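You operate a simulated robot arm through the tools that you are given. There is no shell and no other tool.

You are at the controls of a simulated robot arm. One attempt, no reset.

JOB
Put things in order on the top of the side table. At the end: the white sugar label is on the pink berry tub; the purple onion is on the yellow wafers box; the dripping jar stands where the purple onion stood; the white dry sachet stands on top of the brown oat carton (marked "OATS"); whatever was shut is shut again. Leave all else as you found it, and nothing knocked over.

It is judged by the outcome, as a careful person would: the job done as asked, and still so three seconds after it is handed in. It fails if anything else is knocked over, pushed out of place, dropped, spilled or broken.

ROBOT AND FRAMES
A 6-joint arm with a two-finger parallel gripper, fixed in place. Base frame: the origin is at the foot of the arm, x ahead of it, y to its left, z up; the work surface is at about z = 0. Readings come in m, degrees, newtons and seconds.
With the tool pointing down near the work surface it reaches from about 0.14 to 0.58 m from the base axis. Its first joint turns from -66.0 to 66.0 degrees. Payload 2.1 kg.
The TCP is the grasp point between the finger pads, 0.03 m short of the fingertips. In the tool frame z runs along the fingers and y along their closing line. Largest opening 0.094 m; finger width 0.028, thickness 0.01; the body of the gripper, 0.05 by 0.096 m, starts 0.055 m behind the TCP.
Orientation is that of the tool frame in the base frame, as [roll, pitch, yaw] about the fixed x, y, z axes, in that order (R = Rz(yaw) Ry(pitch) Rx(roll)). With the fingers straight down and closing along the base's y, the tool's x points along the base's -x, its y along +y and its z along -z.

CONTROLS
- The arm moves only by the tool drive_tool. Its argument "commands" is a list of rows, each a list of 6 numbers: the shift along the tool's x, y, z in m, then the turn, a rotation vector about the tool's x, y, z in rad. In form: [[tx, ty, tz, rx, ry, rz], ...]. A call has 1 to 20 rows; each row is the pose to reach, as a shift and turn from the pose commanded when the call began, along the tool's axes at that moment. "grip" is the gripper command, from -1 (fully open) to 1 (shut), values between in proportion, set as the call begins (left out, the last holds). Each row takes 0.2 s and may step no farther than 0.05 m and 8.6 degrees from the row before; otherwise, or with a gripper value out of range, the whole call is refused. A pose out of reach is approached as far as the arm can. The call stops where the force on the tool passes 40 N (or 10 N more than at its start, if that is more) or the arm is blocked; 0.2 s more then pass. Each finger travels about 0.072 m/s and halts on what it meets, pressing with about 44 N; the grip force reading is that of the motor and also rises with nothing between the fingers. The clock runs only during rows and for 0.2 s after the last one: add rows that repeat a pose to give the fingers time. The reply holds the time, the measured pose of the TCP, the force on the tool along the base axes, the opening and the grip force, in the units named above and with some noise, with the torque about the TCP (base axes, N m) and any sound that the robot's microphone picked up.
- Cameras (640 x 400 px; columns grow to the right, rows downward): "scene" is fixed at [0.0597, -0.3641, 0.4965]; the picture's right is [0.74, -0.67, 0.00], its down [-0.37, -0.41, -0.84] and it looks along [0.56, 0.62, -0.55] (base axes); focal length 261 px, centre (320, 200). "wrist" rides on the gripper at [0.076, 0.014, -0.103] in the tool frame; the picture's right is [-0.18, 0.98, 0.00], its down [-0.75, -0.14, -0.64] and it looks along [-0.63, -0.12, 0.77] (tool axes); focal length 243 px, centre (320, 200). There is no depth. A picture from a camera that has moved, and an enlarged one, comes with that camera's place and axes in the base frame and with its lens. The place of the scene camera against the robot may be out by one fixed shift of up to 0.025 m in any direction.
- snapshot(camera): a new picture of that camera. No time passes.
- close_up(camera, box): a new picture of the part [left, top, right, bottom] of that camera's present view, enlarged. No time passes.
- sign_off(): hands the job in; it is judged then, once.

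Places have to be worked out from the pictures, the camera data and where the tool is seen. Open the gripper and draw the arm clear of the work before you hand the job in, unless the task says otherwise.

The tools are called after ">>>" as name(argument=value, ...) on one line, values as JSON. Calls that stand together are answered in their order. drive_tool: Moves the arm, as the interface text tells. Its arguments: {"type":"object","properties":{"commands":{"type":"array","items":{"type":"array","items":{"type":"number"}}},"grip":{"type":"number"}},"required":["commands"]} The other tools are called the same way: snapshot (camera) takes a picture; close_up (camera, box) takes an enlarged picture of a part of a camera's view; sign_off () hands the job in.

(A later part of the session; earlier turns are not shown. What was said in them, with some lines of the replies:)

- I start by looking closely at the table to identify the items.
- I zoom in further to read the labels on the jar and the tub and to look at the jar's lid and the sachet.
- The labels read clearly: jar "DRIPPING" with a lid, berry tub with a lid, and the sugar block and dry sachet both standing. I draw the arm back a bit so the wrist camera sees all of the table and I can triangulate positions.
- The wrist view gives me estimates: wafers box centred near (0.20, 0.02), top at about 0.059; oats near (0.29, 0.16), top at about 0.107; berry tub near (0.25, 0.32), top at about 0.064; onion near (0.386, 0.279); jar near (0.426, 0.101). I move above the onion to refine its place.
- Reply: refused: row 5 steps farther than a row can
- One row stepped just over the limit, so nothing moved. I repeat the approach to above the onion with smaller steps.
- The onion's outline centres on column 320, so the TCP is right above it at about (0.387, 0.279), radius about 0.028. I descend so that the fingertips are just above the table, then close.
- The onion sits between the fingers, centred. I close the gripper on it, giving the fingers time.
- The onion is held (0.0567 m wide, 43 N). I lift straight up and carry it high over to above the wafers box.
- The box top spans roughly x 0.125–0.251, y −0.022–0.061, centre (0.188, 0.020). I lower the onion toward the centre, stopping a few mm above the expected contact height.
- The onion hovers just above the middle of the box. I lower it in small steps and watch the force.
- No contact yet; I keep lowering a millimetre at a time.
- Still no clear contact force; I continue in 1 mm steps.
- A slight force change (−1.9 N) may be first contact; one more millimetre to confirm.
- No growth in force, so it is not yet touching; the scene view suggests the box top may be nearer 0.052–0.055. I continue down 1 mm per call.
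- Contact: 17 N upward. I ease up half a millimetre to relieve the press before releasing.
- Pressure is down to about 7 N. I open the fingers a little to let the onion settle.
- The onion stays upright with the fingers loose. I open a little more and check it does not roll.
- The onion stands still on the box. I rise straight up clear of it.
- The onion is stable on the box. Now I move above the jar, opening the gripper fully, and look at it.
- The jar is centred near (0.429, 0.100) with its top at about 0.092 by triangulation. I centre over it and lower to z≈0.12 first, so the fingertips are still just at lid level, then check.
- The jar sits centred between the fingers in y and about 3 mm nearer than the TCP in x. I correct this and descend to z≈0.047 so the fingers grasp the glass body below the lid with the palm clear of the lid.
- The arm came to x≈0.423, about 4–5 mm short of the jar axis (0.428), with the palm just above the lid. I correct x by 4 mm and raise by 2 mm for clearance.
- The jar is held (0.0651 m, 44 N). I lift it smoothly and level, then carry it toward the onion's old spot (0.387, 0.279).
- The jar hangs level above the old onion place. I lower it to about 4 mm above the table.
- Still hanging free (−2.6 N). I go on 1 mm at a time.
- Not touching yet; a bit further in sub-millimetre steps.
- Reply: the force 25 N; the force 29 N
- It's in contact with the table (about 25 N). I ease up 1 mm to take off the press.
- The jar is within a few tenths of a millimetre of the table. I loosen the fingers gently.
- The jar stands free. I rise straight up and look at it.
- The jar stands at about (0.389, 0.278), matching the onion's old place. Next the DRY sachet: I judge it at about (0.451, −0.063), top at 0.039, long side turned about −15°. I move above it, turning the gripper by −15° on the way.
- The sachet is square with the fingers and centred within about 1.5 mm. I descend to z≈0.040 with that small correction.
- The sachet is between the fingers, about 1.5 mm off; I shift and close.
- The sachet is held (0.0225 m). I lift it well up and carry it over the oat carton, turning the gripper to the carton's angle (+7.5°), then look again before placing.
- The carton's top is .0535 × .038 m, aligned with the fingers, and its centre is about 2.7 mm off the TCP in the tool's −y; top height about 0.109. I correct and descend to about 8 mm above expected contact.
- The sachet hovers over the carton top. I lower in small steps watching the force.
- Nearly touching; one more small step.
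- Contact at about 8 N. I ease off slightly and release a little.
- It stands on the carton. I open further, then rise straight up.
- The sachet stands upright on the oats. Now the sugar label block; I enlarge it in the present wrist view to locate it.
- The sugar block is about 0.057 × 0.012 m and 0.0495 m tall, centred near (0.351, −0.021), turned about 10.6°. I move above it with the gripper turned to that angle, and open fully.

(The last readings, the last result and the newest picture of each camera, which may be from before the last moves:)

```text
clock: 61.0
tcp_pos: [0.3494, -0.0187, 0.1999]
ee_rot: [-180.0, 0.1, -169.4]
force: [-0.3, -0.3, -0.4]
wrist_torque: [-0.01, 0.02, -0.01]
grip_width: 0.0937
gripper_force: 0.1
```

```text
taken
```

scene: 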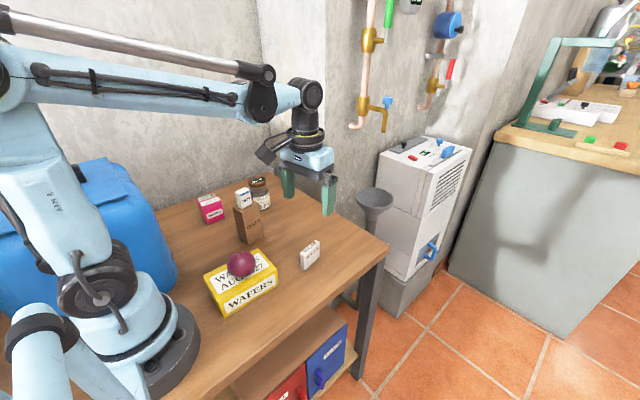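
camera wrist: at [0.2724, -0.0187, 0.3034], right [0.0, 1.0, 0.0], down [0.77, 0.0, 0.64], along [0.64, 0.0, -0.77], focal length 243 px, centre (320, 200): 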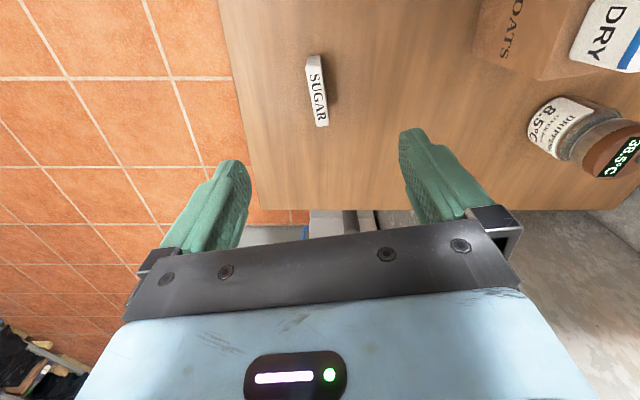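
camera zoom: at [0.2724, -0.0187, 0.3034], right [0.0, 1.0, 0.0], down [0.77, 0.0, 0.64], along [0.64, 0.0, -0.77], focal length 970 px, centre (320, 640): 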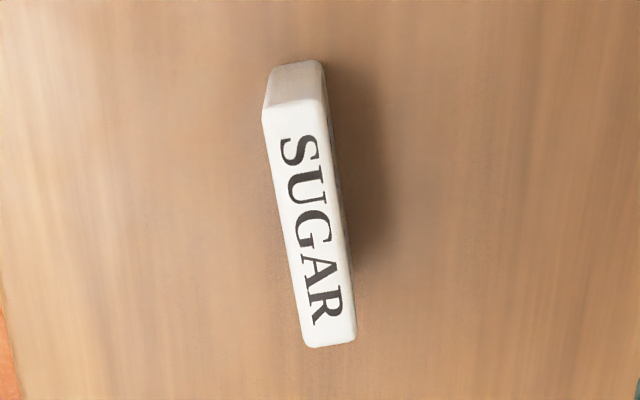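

The block is centred within 2 mm and about 2° off the finger line. I correct both and descend to z≈0.045.

>>> drive_tool(commands=[[0, -0.002, 0.03, 0, 0, 0.031], [0, -0.002, 0.07, 0, 0, 0.031], [0, -0.002, 0.11, 0, 0, 0.031], [0, -0.002, 0.14, 0, 0, 0.031], [0, -0.002, 0.154, 0, 0, 0.031], [0, -0.002, 0.154, 0, 0, 0.031]], grip=-1)

>>> snapshot(camera="wrist")

>>> close_up(camera="scene", box=[260, 190, 360, 280])

```text
clock: 62.4
tcp_pos: [0.3502, -0.0233, 0.0438]
ee_rot: [-180.0, 0.0, -171.2]
force: [-1.1, 0.1, -0.7]
wrist_torque: [-0.01, -0.03, 0.02]
grip_width: 0.0938
gripper_force: 0.1
```

```text
taken
camera wrist: at [0.2734, -0.0209, 0.1463], right [0.03, 1.0, 0.0], down [0.77, -0.02, 0.64], along [0.64, -0.02, -0.77], focal length 243 px, centre (320, 200)
```

wrist: 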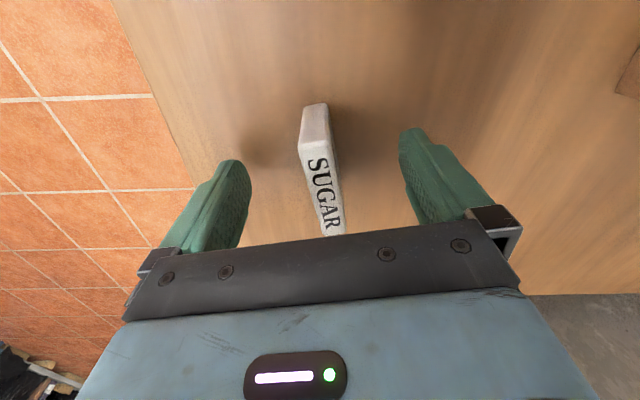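

```text
4.44 times, centred on (310, 235) of scene
camera zoom: at [0.0597, -0.3641, 0.4965], right [0.74, -0.67, 0.0], down [-0.37, -0.41, -0.84], along [0.56, 0.62, -0.55], focal length 1160 px, centre (364, 44)
```

zoom: 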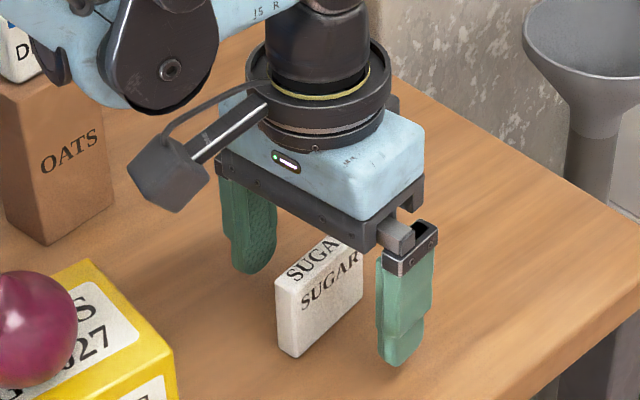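

The block is about 2.5 mm toward +y of the TCP. It's thin, so I centre carefully before closing.

>>> drive_tool(commands=[[0, 0.0025, 0, 0, 0, 0], [0, 0.0025, 0, 0, 0, 0], [0, 0.0025, 0, 0, 0, 0]], grip=-0.2)

>>> close_up(camera="wrist", box=[220, 90, 420, 250])

```text
clock: 63.2
tcp_pos: [0.3489, -0.0208, 0.045]
ee_rot: [-179.9, 0.0, -171.1]
force: [0.1, -0.1, -0.1]
wrist_torque: [-0.01, -0.01, 0.02]
grip_width: 0.0565
gripper_force: 0.1
```

```text
2.50 times, centred on (320, 170) of wrist
camera zoom: at [0.2739, -0.0185, 0.1474], right [0.03, 1.0, 0.0], down [0.77, -0.02, 0.64], along [0.64, -0.02, -0.77], focal length 606 px, centre (320, 275)
```

zoom: 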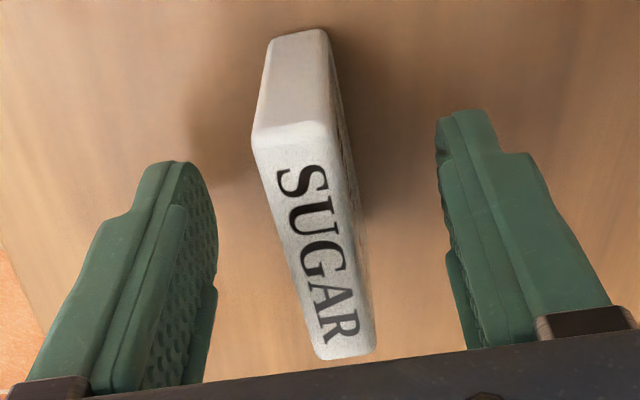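

Now it's centred exactly and parallel to the pads. I close in two stages.

>>> drive_tool(commands=[[0, 0, 0, 0, 0, 0], [0, 0, 0, 0, 0, 0], [0, 0, 0, 0, 0, 0]], grip=0.55)

>>> drive_tool(commands=[[0, 0, 0, 0, 0, 0], [0, 0, 0, 0, 0, 0], [0, 0, 0, 0, 0, 0]], grip=0.95)

>>> snapshot(camera="wrist")

>>> close_up(camera="scene", box=[260, 190, 360, 280])

```text
clock: 64.0
tcp_pos: [0.3506, -0.0216, 0.0447]
ee_rot: [179.9, 0.0, -171.2]
force: [-0.2, 0.1, -0.1]
wrist_torque: [0.03, 0.0, -0.01]
grip_width: 0.0212
gripper_force: 0.0
```

```text
clock: 64.8
tcp_pos: [0.35, -0.0198, 0.0443]
ee_rot: [180.0, 0.0, -171.2]
force: [0.2, 0.5, 0.7]
wrist_torque: [0.03, 0.04, 0.03]
grip_width: 0.0182
gripper_force: 43.9
```

```text
taken
camera wrist: at [0.2739, -0.0186, 0.1473], right [0.03, 1.0, 0.0], down [0.77, -0.02, 0.64], along [0.64, -0.02, -0.77], focal length 243 px, centre (320, 200)
```

wrist: 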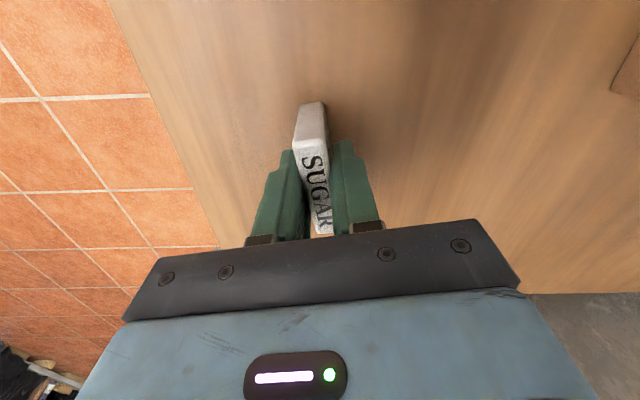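

```text
4.44 times, centred on (310, 235) of scene
camera zoom: at [0.0597, -0.3641, 0.4965], right [0.74, -0.67, 0.0], down [-0.37, -0.41, -0.84], along [0.56, 0.62, -0.55], focal length 1160 px, centre (364, 44)
```

zoom: 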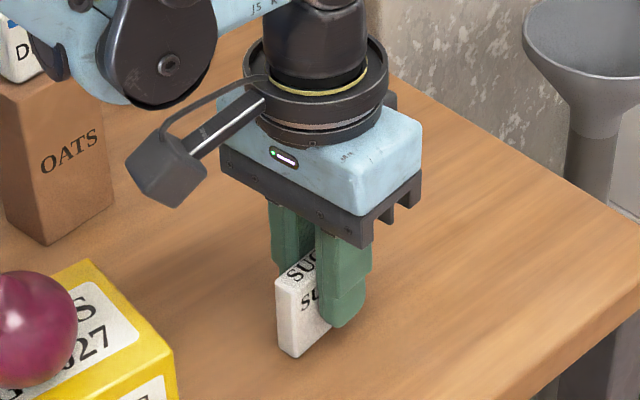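

The sugar block is held (0.018 m). I lift it and carry it high over to above the berry tub, turning it to the tub's axes.

>>> drive_tool(commands=[[0, 0, -0.015, 0, 0, 0], [0, 0, -0.05, 0, 0, 0], [0, 0, -0.09, 0, 0, 0], [0, 0, -0.13, 0, 0, 0], [0, 0, -0.17, 0, 0, 0], [0, 0, -0.21, 0, 0, 0], [0.0053, 0.0391, -0.215, 0, 0, 0.02], [0.0105, 0.0782, -0.215, 0, 0, 0.04], [0.0158, 0.1173, -0.215, 0, 0, 0.06], [0.021, 0.1564, -0.215, 0, 0, 0.08], [0.0263, 0.1955, -0.215, 0, 0, 0.1], [0.0315, 0.2346, -0.215, 0, 0, 0.12], [0.0368, 0.2737, -0.215, 0, 0, 0.14], [0.042, 0.3128, -0.215, 0, 0, 0.16], [0.0473, 0.3519, -0.215, 0, 0, 0.18], [0.0473, 0.3519, -0.215, 0, 0, 0.18], [0.0473, 0.3519, -0.215, 0, 0, 0.18]], grip=0.95)

>>> snapshot(camera="wrist")

>>> close_up(camera="wrist", box=[260, 40, 380, 140])

>>> snapshot(camera="scene")

```text
clock: 68.4
tcp_pos: [0.2523, 0.3207, 0.261]
ee_rot: [180.0, 0.1, 178.4]
force: [0.2, -0.2, 0.6]
wrist_torque: [-0.03, 0.01, 0.05]
grip_width: 0.0182
gripper_force: 44.6
```

```text
taken
camera wrist: at [0.1769, 0.3364, 0.3637], right [0.21, 0.98, 0.0], down [0.75, -0.16, 0.64], along [0.63, -0.14, -0.77], focal length 243 px, centre (320, 200)
```

wrist: 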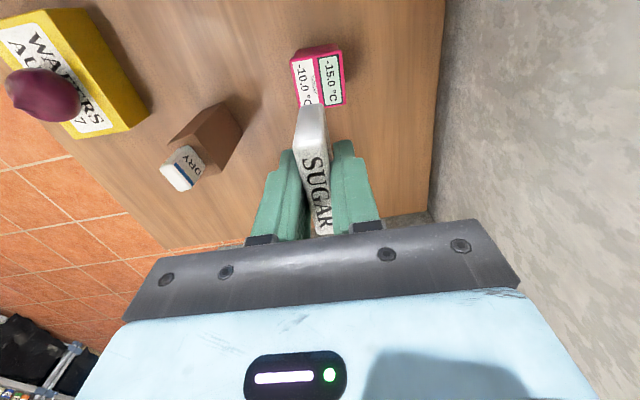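

```text
4.00 times, centred on (320, 90) of wrist
camera zoom: at [0.1769, 0.3364, 0.3637], right [0.21, 0.98, 0.0], down [0.75, -0.16, 0.64], along [0.63, -0.14, -0.77], focal length 970 px, centre (320, 640)
```

zoom: 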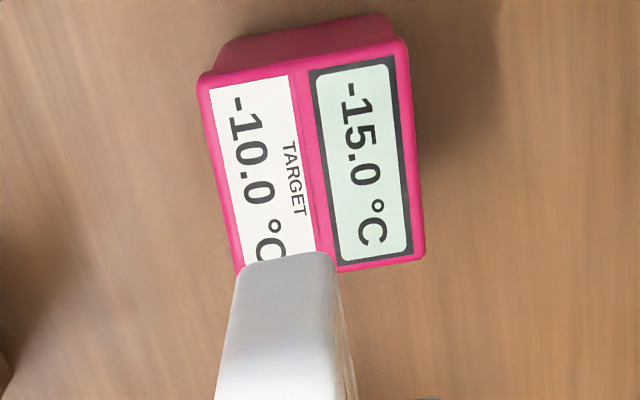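

```text
taken
```

scene: 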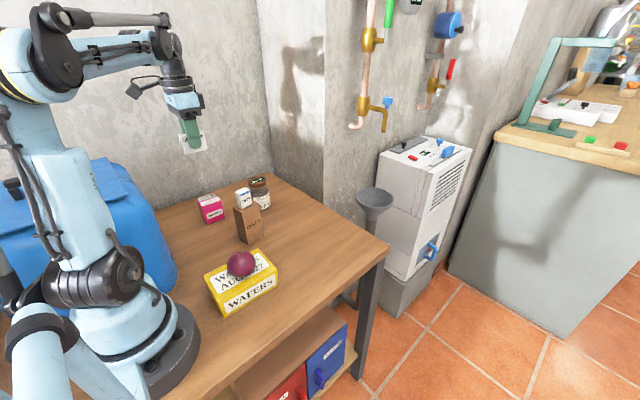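

The tub's lid is centred about 2 mm from the TCP (toward the base) and turned about 1.4° from the block. I correct these and descend to about 10 mm above expected contact.

>>> drive_tool(commands=[[0.003, -0.0005, 0.03, 0, 0, 0.024], [0.003, -0.0005, 0.065, 0, 0, 0.024], [0.003, -0.0005, 0.1, 0, 0, 0.024], [0.003, -0.0005, 0.13, 0, 0, 0.024], [0.003, -0.0005, 0.142, 0, 0, 0.024], [0.003, -0.0005, 0.142, 0, 0, 0.024]], grip=0.95)

>>> snapshot(camera="wrist")

>>> close_up(camera="scene", box=[170, 140, 270, 240])

```text
clock: 69.8
tcp_pos: [0.2462, 0.321, 0.1195]
ee_rot: [180.0, 0.0, 177.1]
force: [0.2, -0.9, -0.6]
wrist_torque: [0.0, -0.02, -0.02]
grip_width: 0.018
gripper_force: 44.4
```

```text
taken
camera wrist: at [0.1708, 0.3383, 0.2219], right [0.23, 0.97, 0.0], down [0.75, -0.18, 0.64], along [0.62, -0.15, -0.77], focal length 243 px, centre (320, 200)
```

wrist: 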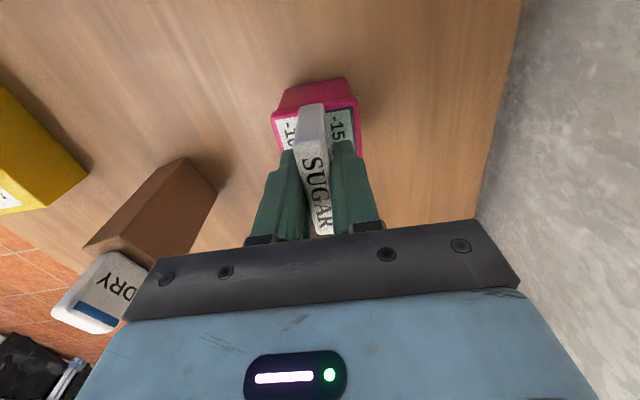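

```text
4.00 times, centred on (220, 190) of scene
camera zoom: at [0.0597, -0.3641, 0.4965], right [0.74, -0.67, 0.0], down [-0.37, -0.41, -0.84], along [0.56, 0.62, -0.55], focal length 1044 px, centre (720, 240)
```

zoom: 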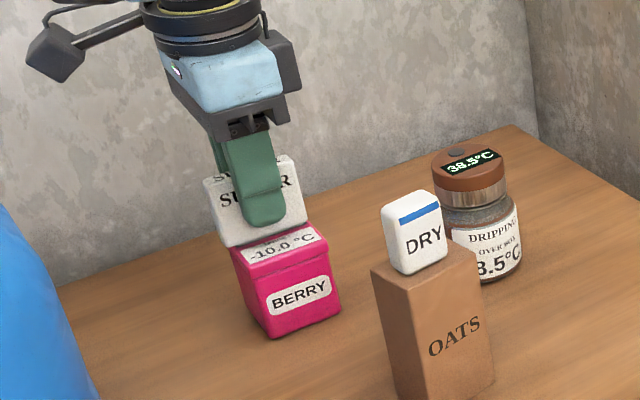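

I check the alignment of block and lid in an enlarged wrist view.

>>> close_up(camera="wrist", box=[250, 70, 380, 160])

>>> close_up(camera="scene", box=[190, 170, 240, 230])

```text
4.44 times, centred on (315, 115) of wrist
camera zoom: at [0.1708, 0.3383, 0.2219], right [0.23, 0.97, 0.0], down [0.75, -0.18, 0.64], along [0.62, -0.15, -0.77], focal length 1078 px, centre (342, 578)
```

zoom: 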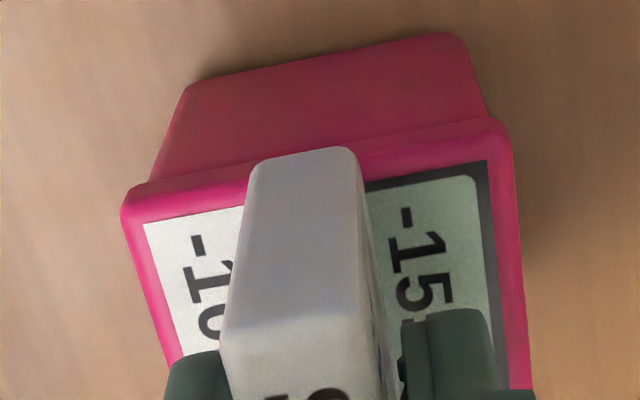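

```text
6.67 times, centred on (215, 200) of scene
camera zoom: at [0.0597, -0.3641, 0.4965], right [0.74, -0.67, 0.0], down [-0.37, -0.41, -0.84], along [0.56, 0.62, -0.55], focal length 1740 px, centre (1020, 200)
```

zoom: 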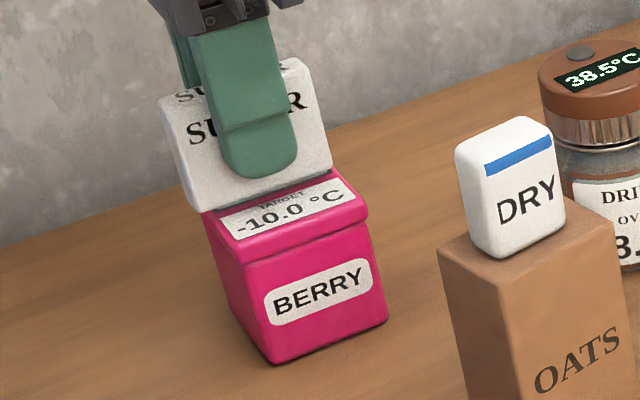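

The block's near end overhangs the lid's near edge by about 5 mm. I shift 5 mm away from the base and re-check.

>>> drive_tool(commands=[[-0.0025, 0, 0, 0, 0, 0], [-0.005, 0, 0, 0, 0, 0], [-0.005, 0, 0, 0, 0, 0], [-0.005, 0, 0, 0, 0, 0]], grip=0.95)

>>> close_up(camera="wrist", box=[250, 70, 380, 160])

>>> close_up(camera="scene", box=[190, 170, 240, 230])

```text
clock: 70.8
tcp_pos: [0.2519, 0.3192, 0.1195]
ee_rot: [180.0, 0.1, 177.1]
force: [0.1, -0.1, 0.1]
wrist_torque: [0.0, -0.01, -0.01]
grip_width: 0.0181
gripper_force: 44.0
```

```text
4.44 times, centred on (315, 115) of wrist
camera zoom: at [0.1764, 0.3374, 0.2215], right [0.23, 0.97, 0.0], down [0.75, -0.18, 0.64], along [0.62, -0.15, -0.77], focal length 1078 px, centre (342, 578)
```

zoom: 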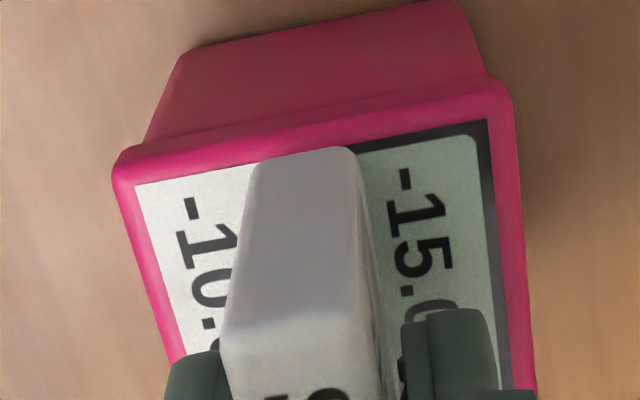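

```text
6.67 times, centred on (215, 200) of scene
camera zoom: at [0.0597, -0.3641, 0.4965], right [0.74, -0.67, 0.0], down [-0.37, -0.41, -0.84], along [0.56, 0.62, -0.55], focal length 1740 px, centre (1020, 200)
```

zoom: 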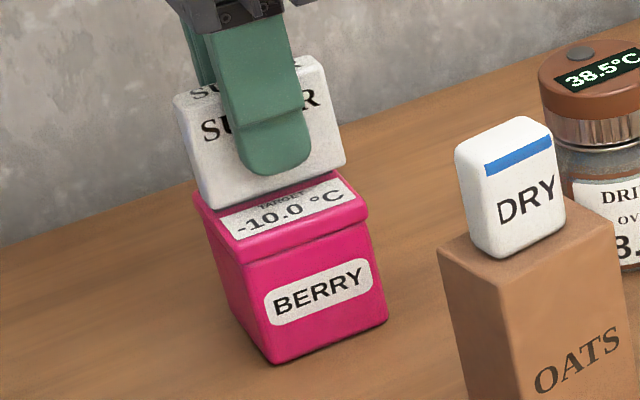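

Now the block's end lines up with the lid's edge, so it is centred. I lower in small steps.

>>> drive_tool(commands=[[0, 0, 0.002, 0, 0, 0], [0, 0, 0.004, 0, 0, 0], [0, 0, 0.006, 0, 0, 0], [0, 0, 0.006, 0, 0, 0]], grip=0.95)

>>> close_up(camera="scene", box=[190, 170, 240, 230])

>>> drive_tool(commands=[[0, 0, 0.0008, 0, 0, 0], [0, 0, 0.0008, 0, 0, 0]], grip=0.95)

```text
clock: 71.8
tcp_pos: [0.251, 0.3198, 0.1124]
ee_rot: [180.0, 0.0, 177.1]
force: [-0.4, 0.6, -0.3]
wrist_torque: [0.01, 0.0, 0.02]
grip_width: 0.0182
gripper_force: 43.2
```

```text
6.67 times, centred on (215, 200) of scene
camera zoom: at [0.0597, -0.3641, 0.4965], right [0.74, -0.67, 0.0], down [-0.37, -0.41, -0.84], along [0.56, 0.62, -0.55], focal length 1740 px, centre (1020, 200)
```

zoom: 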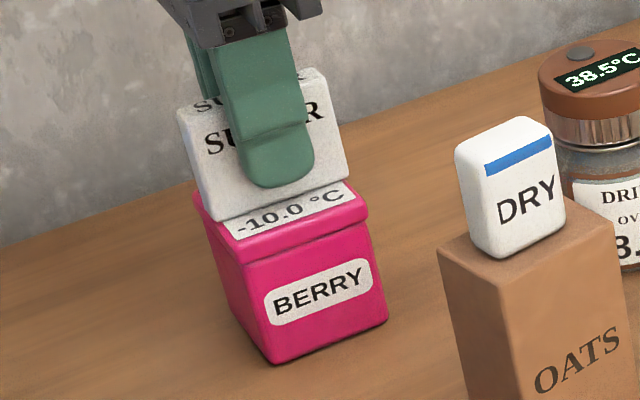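

```text
clock: 72.4
tcp_pos: [0.2501, 0.3179, 0.112]
ee_rot: [180.0, 0.0, 177.2]
force: [-1.3, -0.4, 10.8]
wrist_torque: [0.03, 0.13, 0.0]
grip_width: 0.0182
gripper_force: 44.1
```

Contact: 10.8 N. I ease up slightly and look before releasing.

>>> drive_tool(commands=[[0, 0, -0.0005, 0, 0, 0], [0, 0, -0.0005, 0, 0, 0]], grip=0.95)

>>> close_up(camera="scene", box=[190, 170, 240, 230])

>>> close_up(camera="wrist", box=[240, 80, 400, 240])

```text
clock: 73.0
tcp_pos: [0.2521, 0.3191, 0.1129]
ee_rot: [-180.0, 0.0, 177.0]
force: [0.4, 0.4, -0.8]
wrist_torque: [0.01, 0.01, 0.04]
grip_width: 0.0183
gripper_force: 44.1
```

```text
6.67 times, centred on (215, 200) of scene
camera zoom: at [0.0597, -0.3641, 0.4965], right [0.74, -0.67, 0.0], down [-0.37, -0.41, -0.84], along [0.56, 0.62, -0.55], focal length 1740 px, centre (1020, 200)
```

zoom: 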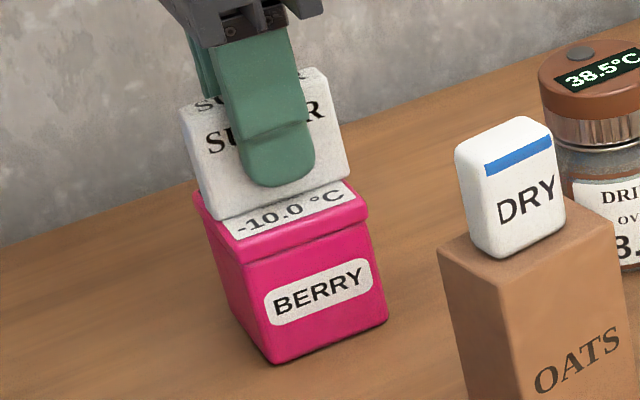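

```text
2.50 times, centred on (320, 160) of wrist
camera zoom: at [0.1767, 0.337, 0.2156], right [0.23, 0.97, 0.0], down [0.75, -0.18, 0.64], along [0.62, -0.15, -0.77], focal length 606 px, centre (320, 300)
```

zoom: 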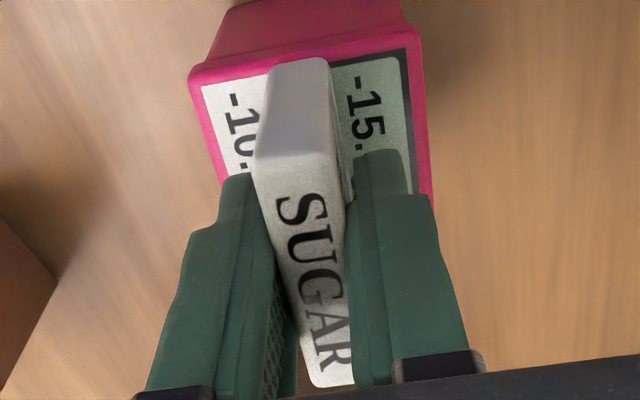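

Placed centrally on the lid. I lower a hair and loosen the fingers.

>>> drive_tool(commands=[[0, 0, 0.0003, 0, 0, 0], [0, 0, 0.0003, 0, 0, 0]], grip=0.95)

>>> drive_tool(commands=[[0, 0, 0, 0, 0, 0], [0, 0, 0, 0, 0, 0], [0, 0, 0, 0, 0, 0]], grip=0.53)

>>> close_up(camera="wrist", box=[240, 80, 400, 240])

>>> close_up(camera="scene", box=[190, 170, 240, 230])

```text
clock: 73.6
tcp_pos: [0.2511, 0.3192, 0.1116]
ee_rot: [180.0, 0.0, 177.0]
force: [1.3, -0.7, 2.2]
wrist_torque: [-0.02, 0.08, 0.0]
grip_width: 0.0181
gripper_force: 44.6
```

```text
clock: 74.4
tcp_pos: [0.2512, 0.3192, 0.1124]
ee_rot: [180.0, 0.1, 177.1]
force: [0.0, 0.1, -0.7]
wrist_torque: [0.01, 0.0, 0.0]
grip_width: 0.0223
gripper_force: 0.0
```

```text
2.50 times, centred on (320, 160) of wrist
camera zoom: at [0.1764, 0.337, 0.2152], right [0.23, 0.97, 0.0], down [0.75, -0.18, 0.64], along [0.62, -0.15, -0.77], focal length 606 px, centre (320, 300)
```

zoom: 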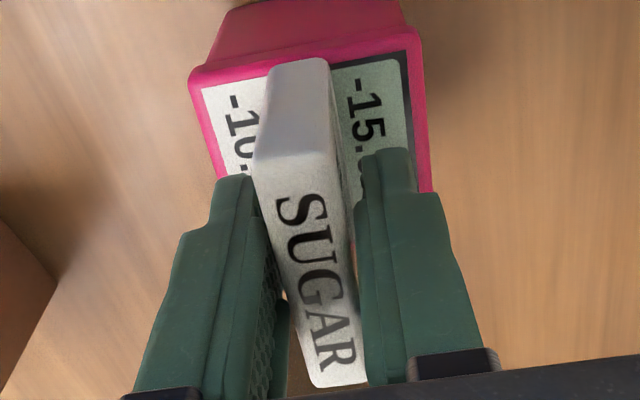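

```text
6.67 times, centred on (215, 200) of scene
camera zoom: at [0.0597, -0.3641, 0.4965], right [0.74, -0.67, 0.0], down [-0.37, -0.41, -0.84], along [0.56, 0.62, -0.55], focal length 1740 px, centre (1020, 200)
```

zoom: 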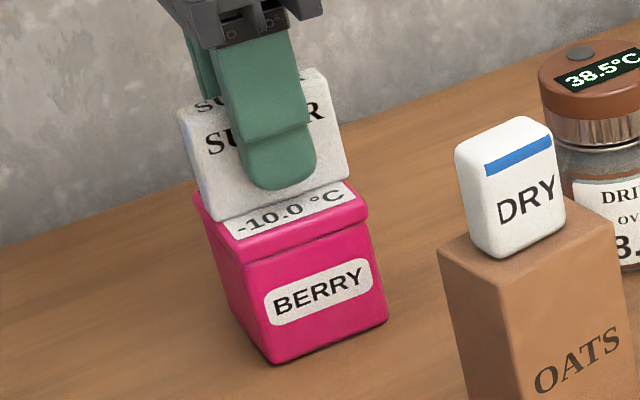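

It stands by itself. I open further, checking that nothing sticks, then rise straight up.

>>> drive_tool(commands=[[0, 0, 0, 0, 0, 0], [0, 0, 0, 0, 0, 0], [0, 0, 0, 0, 0, 0]], grip=-0.1)

>>> drive_tool(commands=[[0, 0, -0.01, 0, 0, 0], [0, 0, -0.03, 0, 0, 0], [0, 0, -0.06, 0, 0, 0], [0, 0, -0.1, 0, 0, 0], [0, 0, -0.14, 0, 0, 0], [0, 0, -0.17, 0, 0, 0], [0, 0, -0.17, 0, 0, 0]], grip=-0.1)

>>> snapshot(camera="wrist")

>>> close_up(camera="scene", box=[180, 150, 400, 320])

```text
clock: 75.2
tcp_pos: [0.2531, 0.3191, 0.1125]
ee_rot: [179.9, 0.0, 177.0]
force: [1.3, -0.1, 0.0]
wrist_torque: [-0.01, 0.0, -0.02]
grip_width: 0.052
gripper_force: 0.1
```

```text
clock: 76.8
tcp_pos: [0.2509, 0.3214, 0.2839]
ee_rot: [179.9, 0.0, 177.1]
force: [-0.3, -0.9, 0.6]
wrist_torque: [0.01, 0.0, 0.0]
grip_width: 0.0516
gripper_force: 0.1
```

```text
taken
camera wrist: at [0.176, 0.3394, 0.3866], right [0.23, 0.97, 0.0], down [0.75, -0.18, 0.64], along [0.62, -0.15, -0.77], focal length 243 px, centre (320, 200)
```

wrist: 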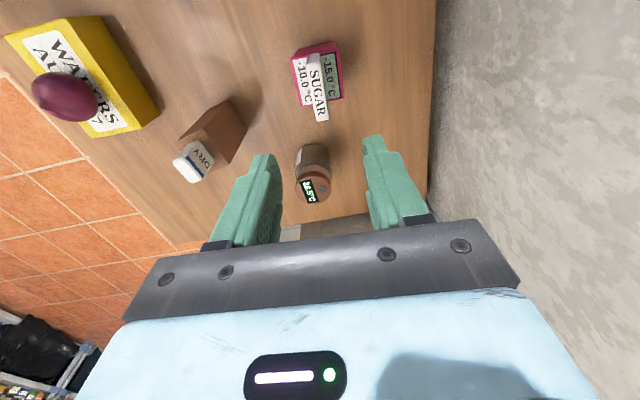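

```text
2.35 times, centred on (290, 235) of scene
camera zoom: at [0.0597, -0.3641, 0.4965], right [0.74, -0.67, 0.0], down [-0.37, -0.41, -0.84], along [0.56, 0.62, -0.55], focal length 614 px, centre (391, 118)
```

zoom: 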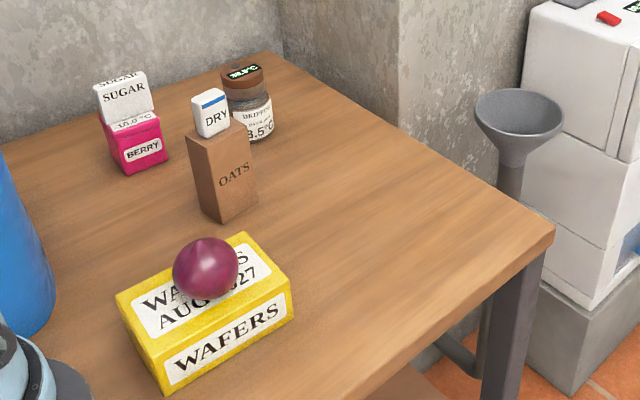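

All four items are in place and upright. I open the gripper fully, withdraw to a high pose clear of everything and take a last look.

>>> drive_tool(commands=[[0, 0, -0.04, 0, 0, 0], [0, 0, -0.065, 0, 0, 0], [-0.012, -0.035, -0.065, 0, 0, 0], [-0.024, -0.07, -0.065, 0, 0, 0], [-0.036, -0.105, -0.065, 0, 0, 0], [-0.04, -0.13, -0.065, 0, 0, 0], [-0.04, -0.13, -0.065, 0, 0, 0], [-0.04, -0.13, -0.065, 0, 0, 0]], grip=-1)

>>> snapshot(camera="scene")

>>> close_up(camera="scene", box=[180, 160, 300, 320])

>>> snapshot(camera="wrist")

```text
clock: 78.6
tcp_pos: [0.2876, 0.1869, 0.3465]
ee_rot: [179.9, 0.0, 177.1]
force: [-0.4, 0.8, 0.1]
wrist_torque: [0.01, 0.0, -0.03]
grip_width: 0.094
gripper_force: 0.0
```

```text
taken
```

scene: 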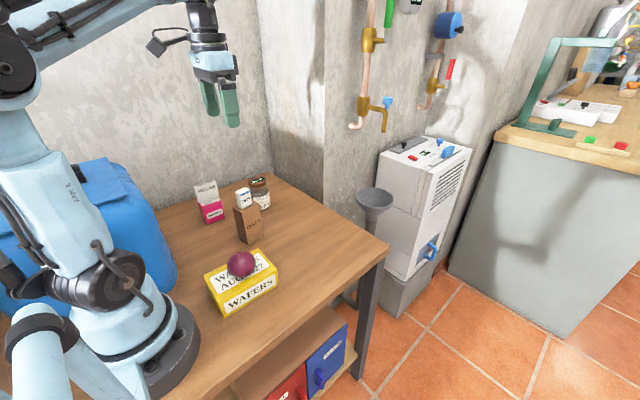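

```text
2.50 times, centred on (240, 240) of scene
camera zoom: at [0.0597, -0.3641, 0.4965], right [0.74, -0.67, 0.0], down [-0.37, -0.41, -0.84], along [0.56, 0.62, -0.55], focal length 653 px, centre (520, 100)
```

zoom: 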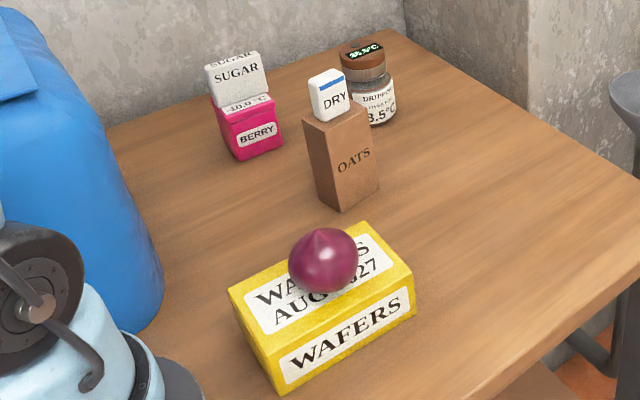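

```text
taken
camera wrist: at [0.2131, 0.205, 0.4501], right [0.23, 0.97, 0.0], down [0.75, -0.18, 0.64], along [0.62, -0.15, -0.77], focal length 243 px, centre (320, 200)
```

wrist: 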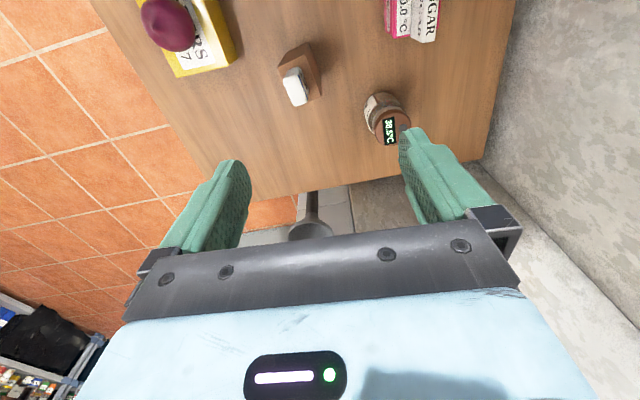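

The last pictures show everything steady. The sugar is on the berry tub, the onion on the wafers box, and the jar, lid on, where the onion was. The dry sachet stands on the oats, and the doors below are still shut. The gripper is open and clear, so I hand the job in.

>>> sign_off()

```text
The job is handed in.
```

The job is handed in, and all four items were in place and steady in the last pictures:

- **Sugar label:** it stands upright on the lid of the pink berry tub.
- **Purple onion:** it sits near the middle of the top of the yellow wafers box.
- **Dripping jar:** it stands where the onion stood, within about 3 mm by the wrist camera. I gripped it by the glass, so the lid stayed on.
- **Dry sachet:** it stands upright on top of the oat carton, a few millimetres off centre.

I opened nothing: the tub and jar lids and the two doors below the table stayed shut. The pictures show nothing knocked over or pushed out of place. The gripper is open and the arm is raised clear of the table.
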